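You operate a simulated robot arm through the tools that you are given. There is no shell and no other tool. Be economical: measure what you need, move in short steps, check, and stop when the job is done.

Carry out the task below with a simulated robot arm. There is one attempt and no reset: what you move stays moved.

TASK
Put the red seat ring on the end bay of the aisle table.
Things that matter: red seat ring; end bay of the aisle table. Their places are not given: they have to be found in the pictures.

Only the result counts: the job must be done as asked and must still hold three seconds after the hand-in. Knocking over, shifting, dropping, spilling or breaking anything else fails it.

THE ROBOT
A 6-joint arm with a two-finger parallel gripper, fixed in place. Base frame: the origin is at the foot of the arm, x ahead of it, y to its left, z up; the work surface is at about z = 5. Lengths are in cm, angles in rad, forces in N, time in s.
With the tool pointing down near the work surface it reaches from about 16 to 58 cm from the base axis. Its first joint turns from -1.152 to 1.152 rad. Payload 2.1 kg.
Tool frame: the origin (TCP) lies between the finger pads and is the grasp point; the fingertips stand 3 cm ahead of it; z points along the fingers, y is the line along which they close. Largest opening 9.4 cm; finger width 2.8, thickness 1; the body of the gripper, 5 by 9.6 cm, starts 5.5 cm behind the TCP.
Orientation is told as [roll, pitch, yaw] about the base's x, y, z axes, in that order, counted from this pose: with the fingers straight down and closing along the base's y, the tool's x points along the base's -x, its y along +y and its z along -z.

THE INTERFACE
- The arm moves only by the tool send_rows. Its argument "series" is a list of rows, each a list of 7 numbers: the shift along the tool's x, y, z in cm, then the turn, a rotation vector about the tool's x, y, z in rad, then the gripper command, from -1 (shut) to 1 (fully open), values between in proportion. In form: [[x, y, z, rx, ry, rz, grip], ...]. A call has 1 to 12 rows; each row shifts and turns the commanded pose from where the row before left it, along the tool's axes as they then stand. Rows are played at 5 a second. More than 5 cm and 0.15 rad between two rows, or a gripper value outside its range, and nothing of the call is played. A pose out of reach is approached as far as the arm can. The call stops where the force on the tool passes 40 N (or 10 N more than at its start, if that is more) or the arm is blocked; 0.2 s more then pass. Each finger travels about 7.2 cm/s and halts on what it meets, pressing with about 34 N; the grip force reading is that of the motor and also rises with nothing between the fingers. The clock runs only during rows and for 0.2 s after the last one: add rows that do not move to give the fingers time. The reply holds the time, the measured pose of the TCP, the force on the tool along the base axes, the opening and the grip force, in the units named above and with some noise.
- Cameras (640 x 400 px; columns grow to the right, rows downward): "scene" is fixed at [2.01, -35.62, 47.76]; the picture's right is [0.97, -0.24, 0.00], its down [-0.15, -0.60, -0.79] and it looks along [0.19, 0.76, -0.62] (base axes); focal length 226 px, centre (320, 200). "wrist" rides on the gripper at [-3.7, 0, -5.8] in the tool frame; the picture's right is [0.00, -1.00, 0.00], its down [0.97, 0.00, -0.24] and it looks along [0.24, 0.00, 0.97] (tool axes); focal length 218 px, centre (320, 200).
- get_image(camera): a new picture of that camera. The clock stands still meanwhile.
- locate(camera, pixels): there is no depth. For up to 12 entries [column, row, z] of the newest picture of that camera ("zoom" is the newest enlarged one), the place [x, y] in the base frame at which the ray of that pixel passes the height z, good to about 0.3 cm. The clock stands still meanwhile.
- inspect(camera, box): a new picture of the part [left, top, right, bottom] of that camera's present view, enlarged. The clock stands still meanwhile.
- finish_job(): hands the job in; it is judged then, once.

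Keep the steps short. Do not move on a guess: measure, check each grasp and each placing, and mend mistakes. In all there are 60 turns and 22 pictures (those below and enlarged ones count). Leave the gripper open and the arm clear of the work at the hand-in unless told otherwise, and finish with a single line.

The tools are called after "Call:" as name(argument=value, ...) on one line, values as JSON. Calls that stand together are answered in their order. send_rows: Moves the arm, as the interface text tells. Its arguments: {"type":"object","properties":{"series":{"type":"array","items":{"type":"array","items":{"type":"number"}}}},"required":["series"]} The other tools are called the same way: get_image (camera) takes a picture; locate (camera, pixels) gives the place at which the rays of pixels pass given heights; inspect (camera, box) takes an enlarged picture of a part of a camera's view; finish_job () hands the job in.

At the start:

```text
time: 0.0
tcp_pos: [25.97, -3.03, 34.52]
tool_rot: [-0.003, -0.002, 0.001]
wrist_force: [0.3, 0.0, 0.8]
finger_gap: 9.37
gripper_force: 0.0
```

scene: 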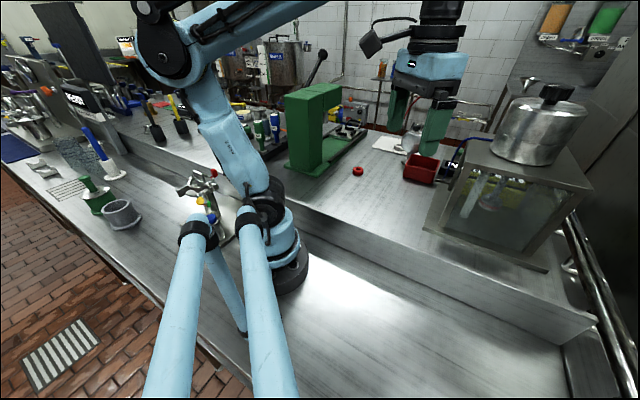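
wrist: 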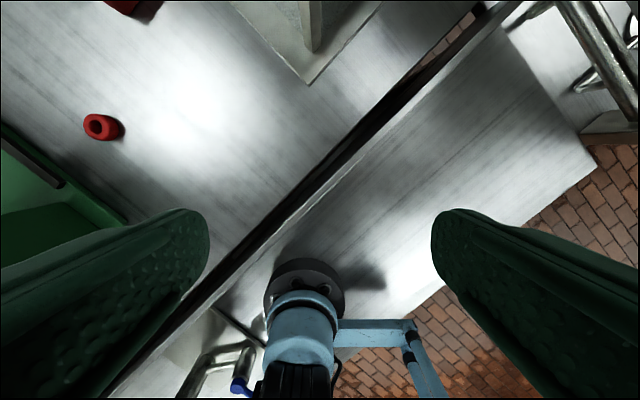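

The red ring appears at about (358,171) in the scene view. I'll enlarge that area to find the aisle table and its bays.

Call:
inspect(camera="scene", box=[270, 60, 470, 185])

Call:
locate(camera="scene", pixels=[[358, 171, 5], [358, 171, 6], [420, 170, 5], [300, 170, 5], [385, 145, 5], [350, 130, 5]])

```text
3.20 times, centred on (370, 122) of scene
```

zoom: 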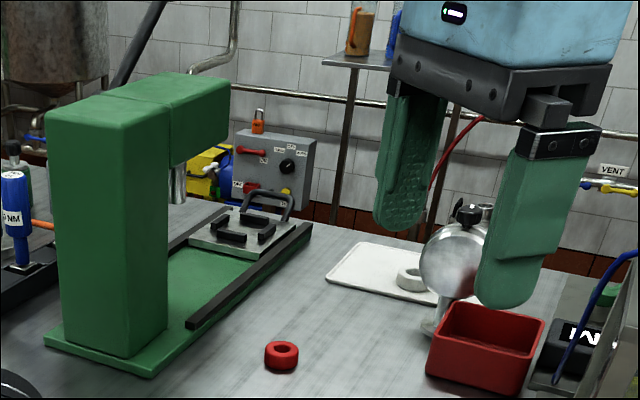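

```text
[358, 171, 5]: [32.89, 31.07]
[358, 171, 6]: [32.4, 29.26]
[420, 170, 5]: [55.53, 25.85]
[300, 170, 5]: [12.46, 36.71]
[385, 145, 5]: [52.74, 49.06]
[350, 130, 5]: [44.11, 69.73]
```

The ring sits in front of a green press, and there's a fixture on rails behind it. Next I'll check the left part of the scene for other tables with bays.

Call:
inspect(camera="scene", box=[0, 30, 300, 218])

Call:
locate(camera="wrist", pixels=[[100, 126, 6], [93, 126, 6], [30, 150, 5], [120, 220, 5], [320, 80, 5]])

```text
2.13 times, centred on (150, 124) of scene
```

zoom: 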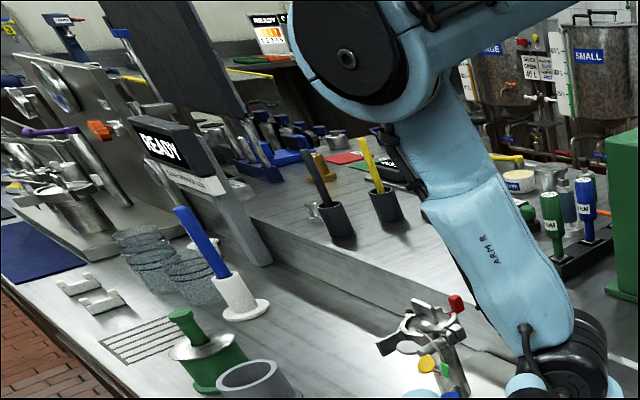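

```text
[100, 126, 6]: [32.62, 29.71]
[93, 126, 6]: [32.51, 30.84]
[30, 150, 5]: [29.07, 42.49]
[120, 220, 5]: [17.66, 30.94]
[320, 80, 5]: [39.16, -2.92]
```

Ring is at about (32.6, 29.8). The likely target is the table of the green press, so I'll move high to (33, 18) and look at it from above.

Call:
send_rows(series=[[-1.5, 4.5, 0, 0, 0, 0, 1], [-1.5, 4.5, 0, 0, 0, 0, 1], [-1.5, 4, -0.5, 0, 0, 0, 1], [-1.5, 4, -0.5, 0, 0, 0, 1], [-1, 4, 0, 0, 0, 0, 1], [0, 0, 0, 0, 0, 0, 1]])

Call:
get_image(camera="wrist")

```text
time: 1.4
tcp_pos: [33.19, 17.99, 35.45]
tool_rot: [-0.002, -0.003, -0.002]
wrist_force: [0.0, -0.2, -0.9]
finger_gap: 9.41
gripper_force: 0.1
```

```text
17 pictures are left
```

wrist: 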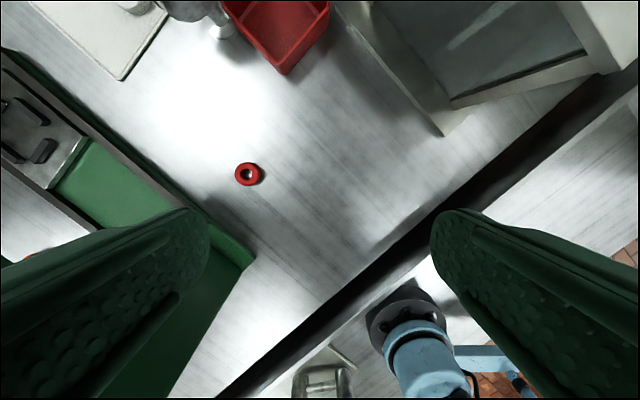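

The carriage with dark blocks is at the left edge, around (35,130). I'll measure it, the ring, and the green base.

Call:
locate(camera="wrist", pixels=[[248, 174, 6], [35, 130, 8], [10, 50, 6], [255, 255, 5.5], [80, 140, 6], [50, 187, 6], [290, 75, 7], [120, 80, 5]])

Call:
send_rows(series=[[-1, 4, -0.5, 0, 0, 0, 1], [-1, 4, -0.5, 0, 0, 0, 1], [-1, 4, -0.5, 0, 0, 0, 1], [-1, 4, -0.5, 0, 0, 0, 1], [0, 0, 0, 0, 0, 0, 1]])

Call:
get_image(camera="wrist")

```text
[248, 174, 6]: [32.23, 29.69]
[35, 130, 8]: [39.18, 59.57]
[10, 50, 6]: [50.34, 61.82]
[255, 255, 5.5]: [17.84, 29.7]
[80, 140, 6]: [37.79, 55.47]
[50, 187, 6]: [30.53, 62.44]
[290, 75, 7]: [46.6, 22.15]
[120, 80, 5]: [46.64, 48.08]
```

```text
time: 2.6
tcp_pos: [34.9, 31.16, 34.71]
tool_rot: [-0.002, -0.003, 0.0]
wrist_force: [0.3, -0.8, 0.5]
finger_gap: 9.4
gripper_force: 0.0
out of reach, approached as far as the arm can: row 3, 4
```

```text
16 pictures are left
```

wrist: 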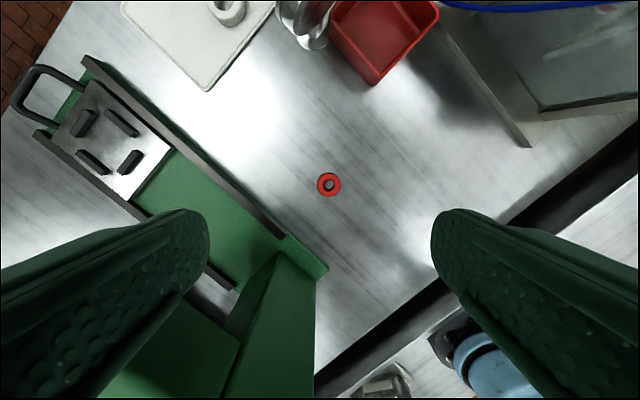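

The press carriage, about 71 cm out, is beyond reach. The nearer lower table runs along the brick aisle, so I'll take a closer look at that table and its right end.

Call:
inspect(camera="scene", box=[260, 200, 640, 400])

Call:
inspect(camera="scene", box=[0, 130, 300, 320])

```text
1.68 times, centred on (450, 300) of scene
```

zoom: 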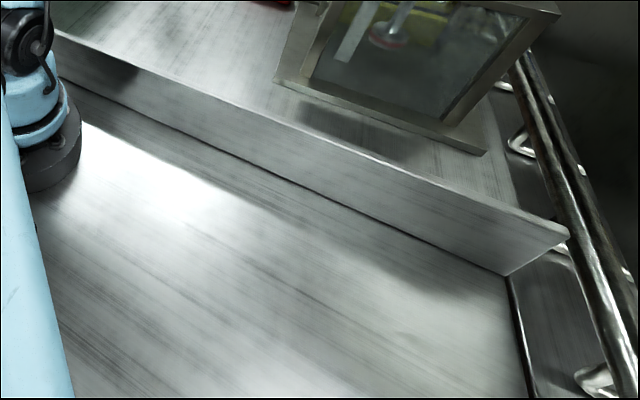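

```text
2.11 times, centred on (150, 225) of scene
```

zoom: 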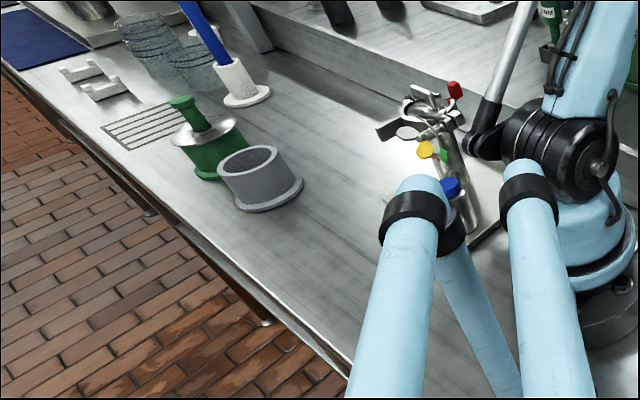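

The near table at the lower level borders the brick aisle. Its section right of the arm foot is empty. I'll move back and view that end from above.

Call:
locate(camera="scene", pixels=[[563, 363, 0], [595, 316, 5], [400, 350, 0], [562, 345, 0], [245, 335, 0], [300, 285, 0], [620, 390, 0]])

Call:
send_rows(series=[[1, -4, -0.5, 0, 0, 0, 1], [0, -4.5, 0, 0, 0, 0, 1], [0, -4.8, 0, 0, 0, 0, 1], [0, -4.8, 0, 0, 0, 0, 1], [0, -4.8, 0, 0, 0, 0, 1], [0, -4.8, 0, 0, 0, 0, 1], [0, -4.8, 0, 0, 0, 0, 1], [0, -4.8, 0, 0, 0, 0, 1], [0, -4.8, 0, 0, 0, 0, 1], [0, -4.8, 0, 0, 0, 0, 1], [0, 0, 0, 0, 0, 0, 1]])

Call:
get_image(camera="wrist")

```text
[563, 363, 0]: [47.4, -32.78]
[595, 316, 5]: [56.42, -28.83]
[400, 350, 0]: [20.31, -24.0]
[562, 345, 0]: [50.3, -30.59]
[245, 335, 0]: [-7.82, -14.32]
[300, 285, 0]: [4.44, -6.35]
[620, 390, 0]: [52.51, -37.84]
```

```text
time: 5.0
tcp_pos: [33.64, -15.74, 35.16]
tool_rot: [-0.001, -0.001, 0.0]
wrist_force: [0.8, -0.6, -0.3]
finger_gap: 9.39
gripper_force: 0.0
```

```text
13 pictures are left
```

wrist: 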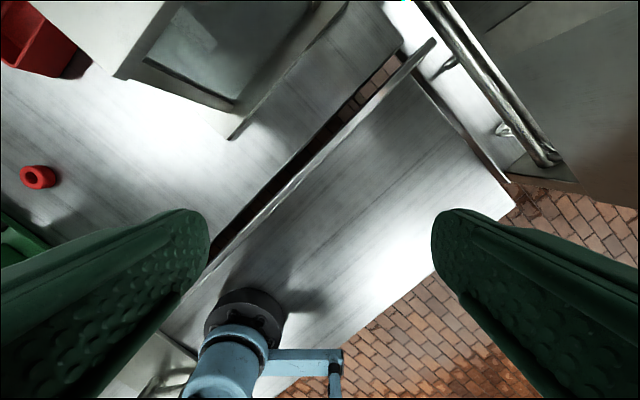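

There is a gap between the two tables, and the near one has an upstand along it. I'll triangulate the near table's height using the end of the upstand.

Call:
locate(camera="wrist", pixels=[[417, 78, 0], [417, 78, 5], [434, 41, 5], [434, 41, 10], [514, 207, 0], [514, 207, 5], [418, 232, 5], [230, 240, 5]])

Call:
locate(camera="scene", pixels=[[563, 364, 0], [563, 364, 5], [597, 340, 5], [597, 340, 10]])

Call:
inspect(camera="wrist", box=[200, 20, 540, 320])

```text
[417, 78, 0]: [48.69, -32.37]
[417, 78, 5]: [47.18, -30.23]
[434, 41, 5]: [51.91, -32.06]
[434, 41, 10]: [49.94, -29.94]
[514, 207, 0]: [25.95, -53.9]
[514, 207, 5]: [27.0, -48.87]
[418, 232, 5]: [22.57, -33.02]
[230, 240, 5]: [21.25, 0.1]
```

```text
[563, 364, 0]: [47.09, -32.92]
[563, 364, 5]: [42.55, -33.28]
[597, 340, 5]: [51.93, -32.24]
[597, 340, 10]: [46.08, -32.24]
```

```text
1.33 times, centred on (370, 170) of wrist
```

zoom: 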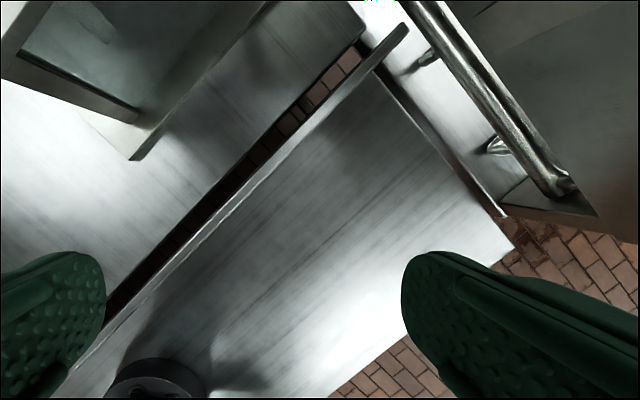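

The near table is at z≈0 and its upstand top is at z≈5. The right end is about 57 cm from the foot. Before committing, I'll read the signs on the left in case they name the tables.

Call:
inspect(camera="scene", box=[0, 30, 160, 130])

Call:
inspect(camera="scene", box=[380, 0, 640, 200])

```text
4.00 times, centred on (80, 80) of scene
```

zoom: 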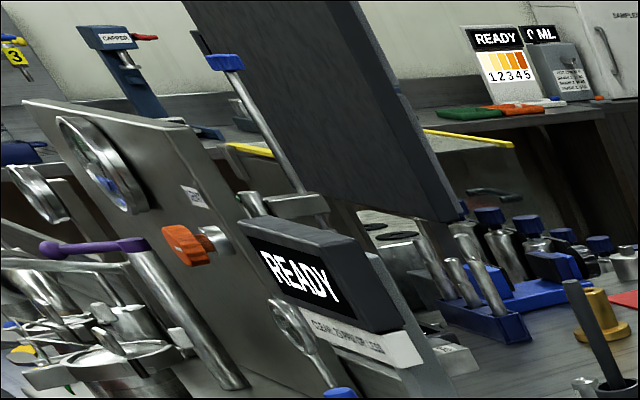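

```text
2.00 times, centred on (510, 100) of scene
```

zoom: 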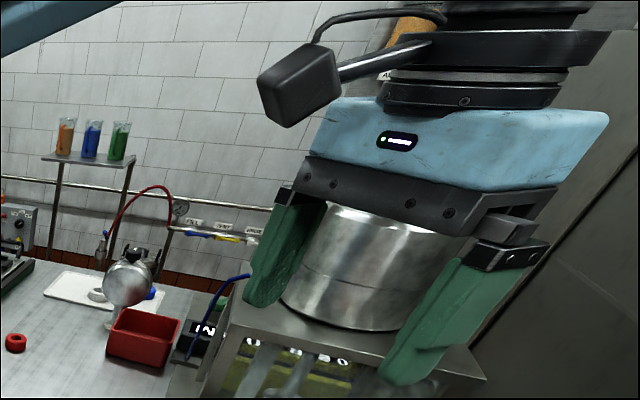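

No sign changes the reading: the target is the right-hand end section of the near table by the brick aisle. Next I'll go above the ring at (32.3, 29.7), dropping to about z=22.

Call:
send_rows(series=[[0.13, 4.54, 0, 0, 0, 0, 1], [0.13, 4.54, 0, 0, 0, 0, 1], [0.13, 4.54, 0, 0, 0, 0, 1], [0.13, 4.54, 0, 0, 0, 0, 1], [0.13, 4.54, 0, 0, 0, 0, 1], [0.13, 4.54, 0, 0, 0, 0, 1], [0.13, 4.54, 1, 0, 0, 0, 1], [0.13, 4.54, 3, 0, 0, 0, 1], [0.15, 4.54, 3, 0, 0, 0, 1], [0.15, 4.54, 3, 0, 0, 0, 1], [0, 0, 3.2, 0, 0, 0, 1], [0, 0, 0, 0, 0, 0, 1]])

Call:
get_image(camera="wrist")

```text
refused: row 8 steps farther than a row can; nothing moved
```

```text
9 pictures are left
```

wrist: 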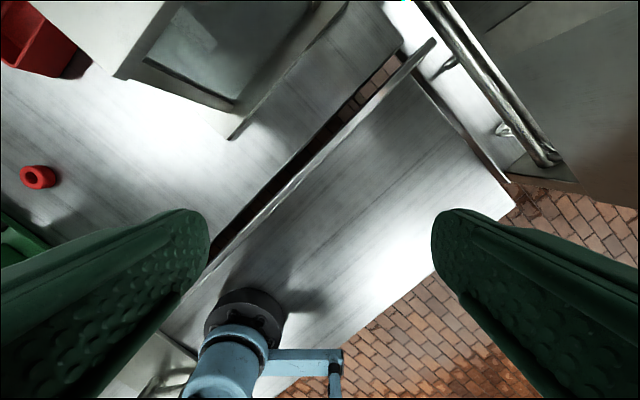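

The call was refused because one step was too long, so I'll resend the sideways move on its own.

Call:
send_rows(series=[[0.13, 4.54, 0, 0, 0, 0, 1], [0.13, 4.54, 0, 0, 0, 0, 1], [0.13, 4.54, 0, 0, 0, 0, 1], [0.13, 4.54, 0, 0, 0, 0, 1], [0.13, 4.54, 0, 0, 0, 0, 1], [0.13, 4.54, 0, 0, 0, 0, 1], [0.13, 4.54, 0, 0, 0, 0, 1], [0.13, 4.54, 0, 0, 0, 0, 1], [0.15, 4.54, 0, 0, 0, 0, 1], [0.15, 4.54, 0, 0, 0, 0, 1], [0, 0, 3, 0, 0, 0, 1], [0, 0, 0, 0, 0, 0, 1]])

Call:
send_rows(series=[[0, 0, 3, 0, 0, 0, 1], [0, 0, 3, 0, 0, 0, 1], [0, 0, 3, 0, 0, 0, 1], [0, 0, 0, 0, 0, 0, 1]])

Call:
get_image(camera="wrist")

```text
time: 7.6
tcp_pos: [32.6, 29.66, 32.16]
tool_rot: [-0.003, -0.003, 0.001]
wrist_force: [0.8, -0.8, 0.4]
finger_gap: 9.38
gripper_force: 0.0
```

```text
time: 8.6
tcp_pos: [32.5, 29.71, 23.17]
tool_rot: [-0.001, -0.001, 0.001]
wrist_force: [0.4, -0.4, -0.5]
finger_gap: 9.39
gripper_force: 0.1
```

```text
8 pictures are left
```

wrist: 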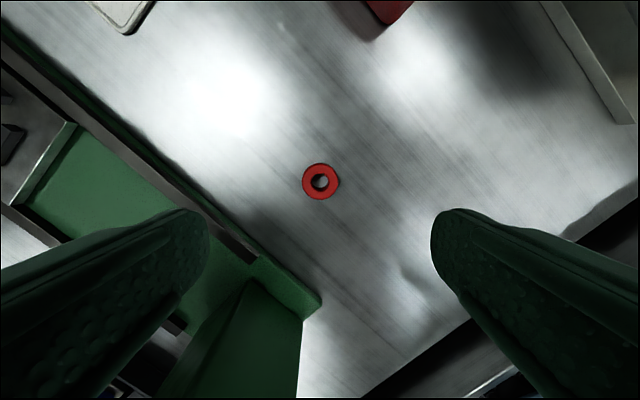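

The ring is centred at (321,181). I'll measure its centre and edges.

Call:
locate(camera="wrist", pixels=[[321, 181, 6.5], [302, 181, 6], [340, 181, 6], [321, 163, 6], [321, 200, 6], [320, 300, 5]])

```text
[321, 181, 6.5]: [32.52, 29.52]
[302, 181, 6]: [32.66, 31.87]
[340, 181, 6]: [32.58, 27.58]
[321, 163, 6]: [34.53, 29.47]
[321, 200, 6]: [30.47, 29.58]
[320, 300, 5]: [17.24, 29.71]
```

The ring centre is (32.5, 29.6) with a diameter of about 4.2, right under the gripper. I'll descend to z≈8.4 with the tips just above the table.

Call:
send_rows(series=[[0, 0, 3, 0, 0, 0, 1], [0, 0, 3, 0, 0, 0, 1], [0, 0, 3, 0, 0, 0, 1], [0, 0, 2.5, 0, 0, 0, 1], [0, 0, 2, 0, 0, 0, 1], [0, 0, 1.2, 0, 0, 0, 1], [0, 0, 0, 0, 0, 0, 1]])

Call:
inspect(camera="scene", box=[290, 90, 450, 190])

```text
time: 10.2
tcp_pos: [32.54, 29.55, 8.46]
tool_rot: [-0.002, -0.002, 0.0]
wrist_force: [0.2, 0.8, -0.1]
finger_gap: 9.39
gripper_force: 0.0
```

```text
4.00 times, centred on (370, 140) of scene
```

zoom: 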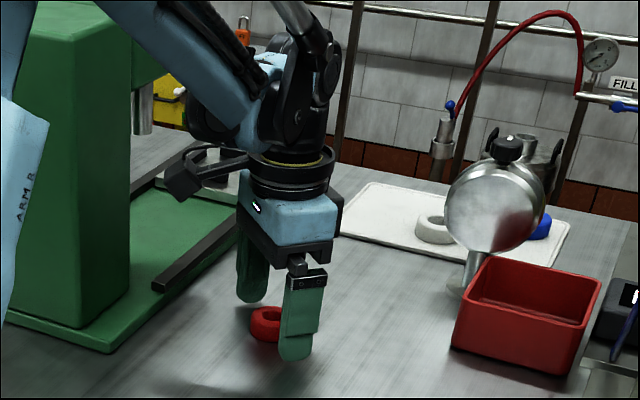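

The fingers straddle the ring, so I'll close them.

Call:
send_rows(series=[[0, 0, 0, 0, 0, 0, 0], [0, 0, 0, 0, 0, 0, -0.5], [0, 0, 0, 0, 0, 0, -0.5], [0, 0, 0, 0, 0, 0, -0.5], [0, 0, 0, 0, 0, 0, -0.5]])

```text
time: 11.4
tcp_pos: [32.44, 29.53, 8.48]
tool_rot: [0.0, -0.003, -0.001]
wrist_force: [-0.6, -0.5, 0.9]
finger_gap: 3.57
gripper_force: 34.6
```

The fingers stopped at 3.57 cm with 34.6 N, short of the commanded 2.35, so the ring is held. Now I'll lift straight up.

Call:
send_rows(series=[[0, 0, -1, 0, 0, 0, -0.5], [0, 0, -3, 0, 0, 0, -0.5], [0, 0, -4, 0, 0, 0, -0.5], [0, 0, -4, 0, 0, 0, -0.5], [0, 0, -4, 0, 0, 0, -0.5], [0, 0, 0, 0, 0, 0, -0.5]])

Call:
get_image(camera="wrist")

```text
time: 12.8
tcp_pos: [32.29, 29.55, 24.49]
tool_rot: [-0.002, -0.002, 0.0]
wrist_force: [0.1, -0.3, 0.2]
finger_gap: 3.57
gripper_force: 33.8
```

```text
6 pictures are left
```

wrist: 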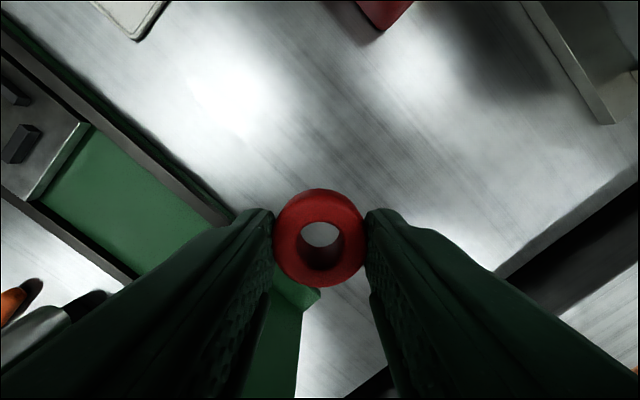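

The ring is firmly held. I'll rise to z≈34 and carry it towards (30, -31), staying clear of the glass tank.

Call:
send_rows(series=[[0, 0, -4.5, 0, 0, 0, -0.5], [0.5, 0, -4.5, 0, 0, 0, -0.5], [0.3, -4.7, 0, 0, 0, 0, -0.5], [0.3, -4.7, 0, 0, 0, 0, -0.5], [0.3, -4.7, 0, 0, 0, 0, -0.5], [0.3, -4.7, 0, 0, 0, 0, -0.5], [0.3, -4.7, 0, 0, 0, 0, -0.5], [0.3, -4.7, 0, 0, 0, 0, -0.5], [0, -4.7, 0, 0, 0, 0, -0.5], [0, -4.7, 0, 0, 0, 0, -0.5], [0, -4.7, 0, 0, 0, 0, -0.5], [0, 0, 0, 0, 0, 0, -0.5]])

Call:
send_rows(series=[[0, -4.7, 0, 0, 0, 0, -0.5], [0, -4.7, 0, 0, 0, 0, -0.5], [0, -4.7, 0, 0, 0, 0, -0.5], [0, -4.2, 0, 0, 0, 0, -0.5], [0, 0, 0, 0, 0, 0, -0.5]])

Call:
get_image(camera="wrist")

```text
time: 15.4
tcp_pos: [30.09, -12.7, 33.45]
tool_rot: [-0.001, -0.002, 0.0]
wrist_force: [-0.4, -0.1, -0.3]
finger_gap: 3.55
gripper_force: 33.5
```

```text
time: 16.6
tcp_pos: [30.16, -31.08, 33.45]
tool_rot: [0.001, -0.003, 0.0]
wrist_force: [-0.1, 1.1, 0.2]
finger_gap: 3.52
gripper_force: 34.5
```

```text
5 pictures are left
```

wrist: 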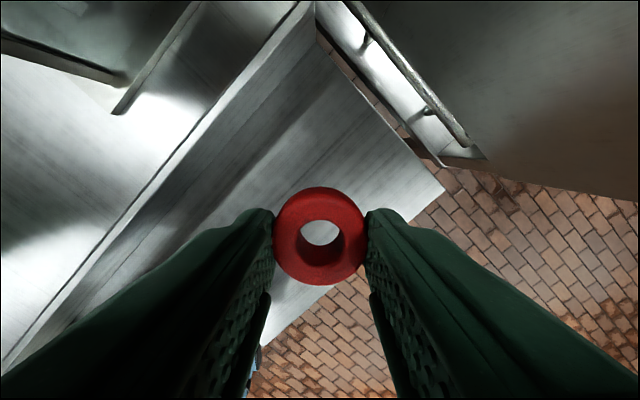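

Before lowering, I'll measure the table edges at z=0.

Call:
locate(camera="wrist", pixels=[[443, 188, 0], [262, 345, 0], [318, 50, 0], [313, 4, 5], [4, 370, 5], [3, 395, 0], [320, 180, 0]])

```text
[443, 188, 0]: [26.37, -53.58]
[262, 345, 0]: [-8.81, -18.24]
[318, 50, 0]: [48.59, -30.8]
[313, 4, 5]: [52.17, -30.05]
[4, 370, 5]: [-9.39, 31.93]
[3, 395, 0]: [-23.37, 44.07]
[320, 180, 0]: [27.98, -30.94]
```

The target point is well inside the table, about 13 cm from the end and 13–18 cm from the sides. I'll lower to about z=5 and then approach slowly.

Call:
send_rows(series=[[1, 0, 4, 0, 0, 0, -0.5], [0, 0, 4.5, 0, 0, 0, -0.5], [0, 0, 4.5, 0, 0, 0, -0.5], [0, 0, 4.5, 0, 0, 0, -0.5], [0, 0, 4, 0, 0, 0, -0.5], [0, 0, 3, 0, 0, 0, -0.5], [0, 0, 2.5, 0, 0, 0, -0.5], [0, 0, 1.2, 0, 0, 0, -0.5], [0, 0, 0, 0, 0, 0, -0.5]])

Call:
inspect(camera="scene", box=[320, 200, 640, 400])

```text
time: 18.6
tcp_pos: [29.18, -30.9, 5.3]
tool_rot: [-0.003, -0.002, 0.0]
wrist_force: [0.0, -0.4, 0.3]
finger_gap: 3.55
gripper_force: 34.2
```

```text
2.00 times, centred on (480, 300) of scene
```

zoom: 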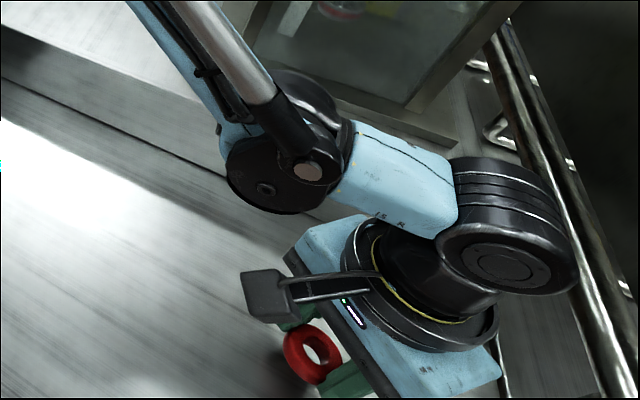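

I'm at z=5.3 with no contact. Now I'll take small steps down and watch the force.

Call:
send_rows(series=[[0, 0, 0.5, 0, 0, 0, -0.5], [0, 0, 0.5, 0, 0, 0, -0.5], [0, 0, 0.4, 0, 0, 0, -0.5], [0, 0, 0.2, 0, 0, 0, -0.5], [0, 0, 0, 0, 0, 0, -0.5]])

```text
time: 19.8
tcp_pos: [29.23, -30.99, 3.65]
tool_rot: [-0.003, -0.001, -0.001]
wrist_force: [-0.4, -0.1, -0.9]
finger_gap: 3.5
gripper_force: 34.5
```

Call:
send_rows(series=[[0, 0, 0.15, 0, 0, 0, -0.5], [0, 0, 0.1, 0, 0, 0, -0.5], [0, 0, 0, 0, 0, 0, -0.5]])

```text
time: 20.6
tcp_pos: [29.18, -30.96, 3.58]
tool_rot: [-0.001, -0.002, 0.0]
wrist_force: [0.1, 0.2, -0.9]
finger_gap: 3.51
gripper_force: 34.5
```

There's no clear contact yet, so I'll go slightly further.

Call:
send_rows(series=[[0, 0, 0.1, 0, 0, 0, -0.5], [0, 0, 0.1, 0, 0, 0, -0.5], [0, 0, 0, 0, 0, 0, -0.5]])

```text
time: 21.2
tcp_pos: [29.12, -30.97, 3.49]
tool_rot: [0.001, -0.001, 0.0]
wrist_force: [0.5, 0.8, 7.8]
finger_gap: 3.52
gripper_force: 34.1
stopped in row 2: the force on the tool passed its limit (the readings are from after the stop); the commanded pose is now the measured one
```

Contact came at z=3.49, as expected for the ring resting on the table at z=0. I'll open gently and then rise.

Call:
send_rows(series=[[0, 0, 0, 0, 0, 0, -0.1], [0, 0, 0, 0, 0, 0, 0.3], [0, 0, 0, 0, 0, 0, 0.7], [0, 0, 0, 0, 0, 0, 1], [0, 0, 0, 0, 0, 0, 1]])

Call:
send_rows(series=[[0, 0, -1.5, 0, 0, 0, 1], [0, 0, -3, 0, 0, 0, 1], [0, 0, -4, 0, 0, 0, 1], [0, 0, -4, 0, 0, 0, 1], [0, 0, -4, 0, 0, 0, 1], [0, 0, -4, 0, 0, 0, 1], [0, 0, -4, 0, 0, 0, 1], [0, 0, 0, 0, 0, 0, 1]])

Call:
get_image(camera="wrist")

```text
time: 22.4
tcp_pos: [28.97, -30.97, 3.43]
tool_rot: [0.0, -0.001, 0.0]
wrist_force: [-0.5, -1.0, -0.4]
finger_gap: 9.4
gripper_force: 0.0
```

```text
time: 24.2
tcp_pos: [29.05, -30.9, 27.96]
tool_rot: [0.0, -0.001, 0.0]
wrist_force: [-0.5, 0.2, 0.3]
finger_gap: 9.39
gripper_force: 0.0
```

```text
3 pictures are left
```

wrist: 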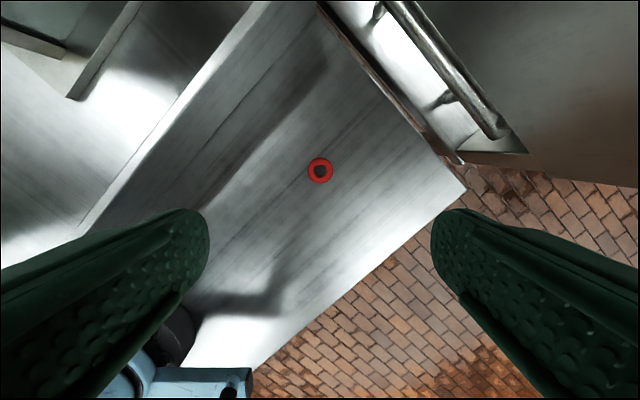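

The ring lies flat at (320,171) on the end section of the near table. The gripper is open and the arm is clear, so I'll hand in.

Call:
finish_job()

```text
The job is handed in.
```

The red seat ring is lying flat on the empty right-hand end of the table beside the brick aisle, which I took to be the end bay because no sign names it; the gripper is open, the arm is clear, and the job is handed in.
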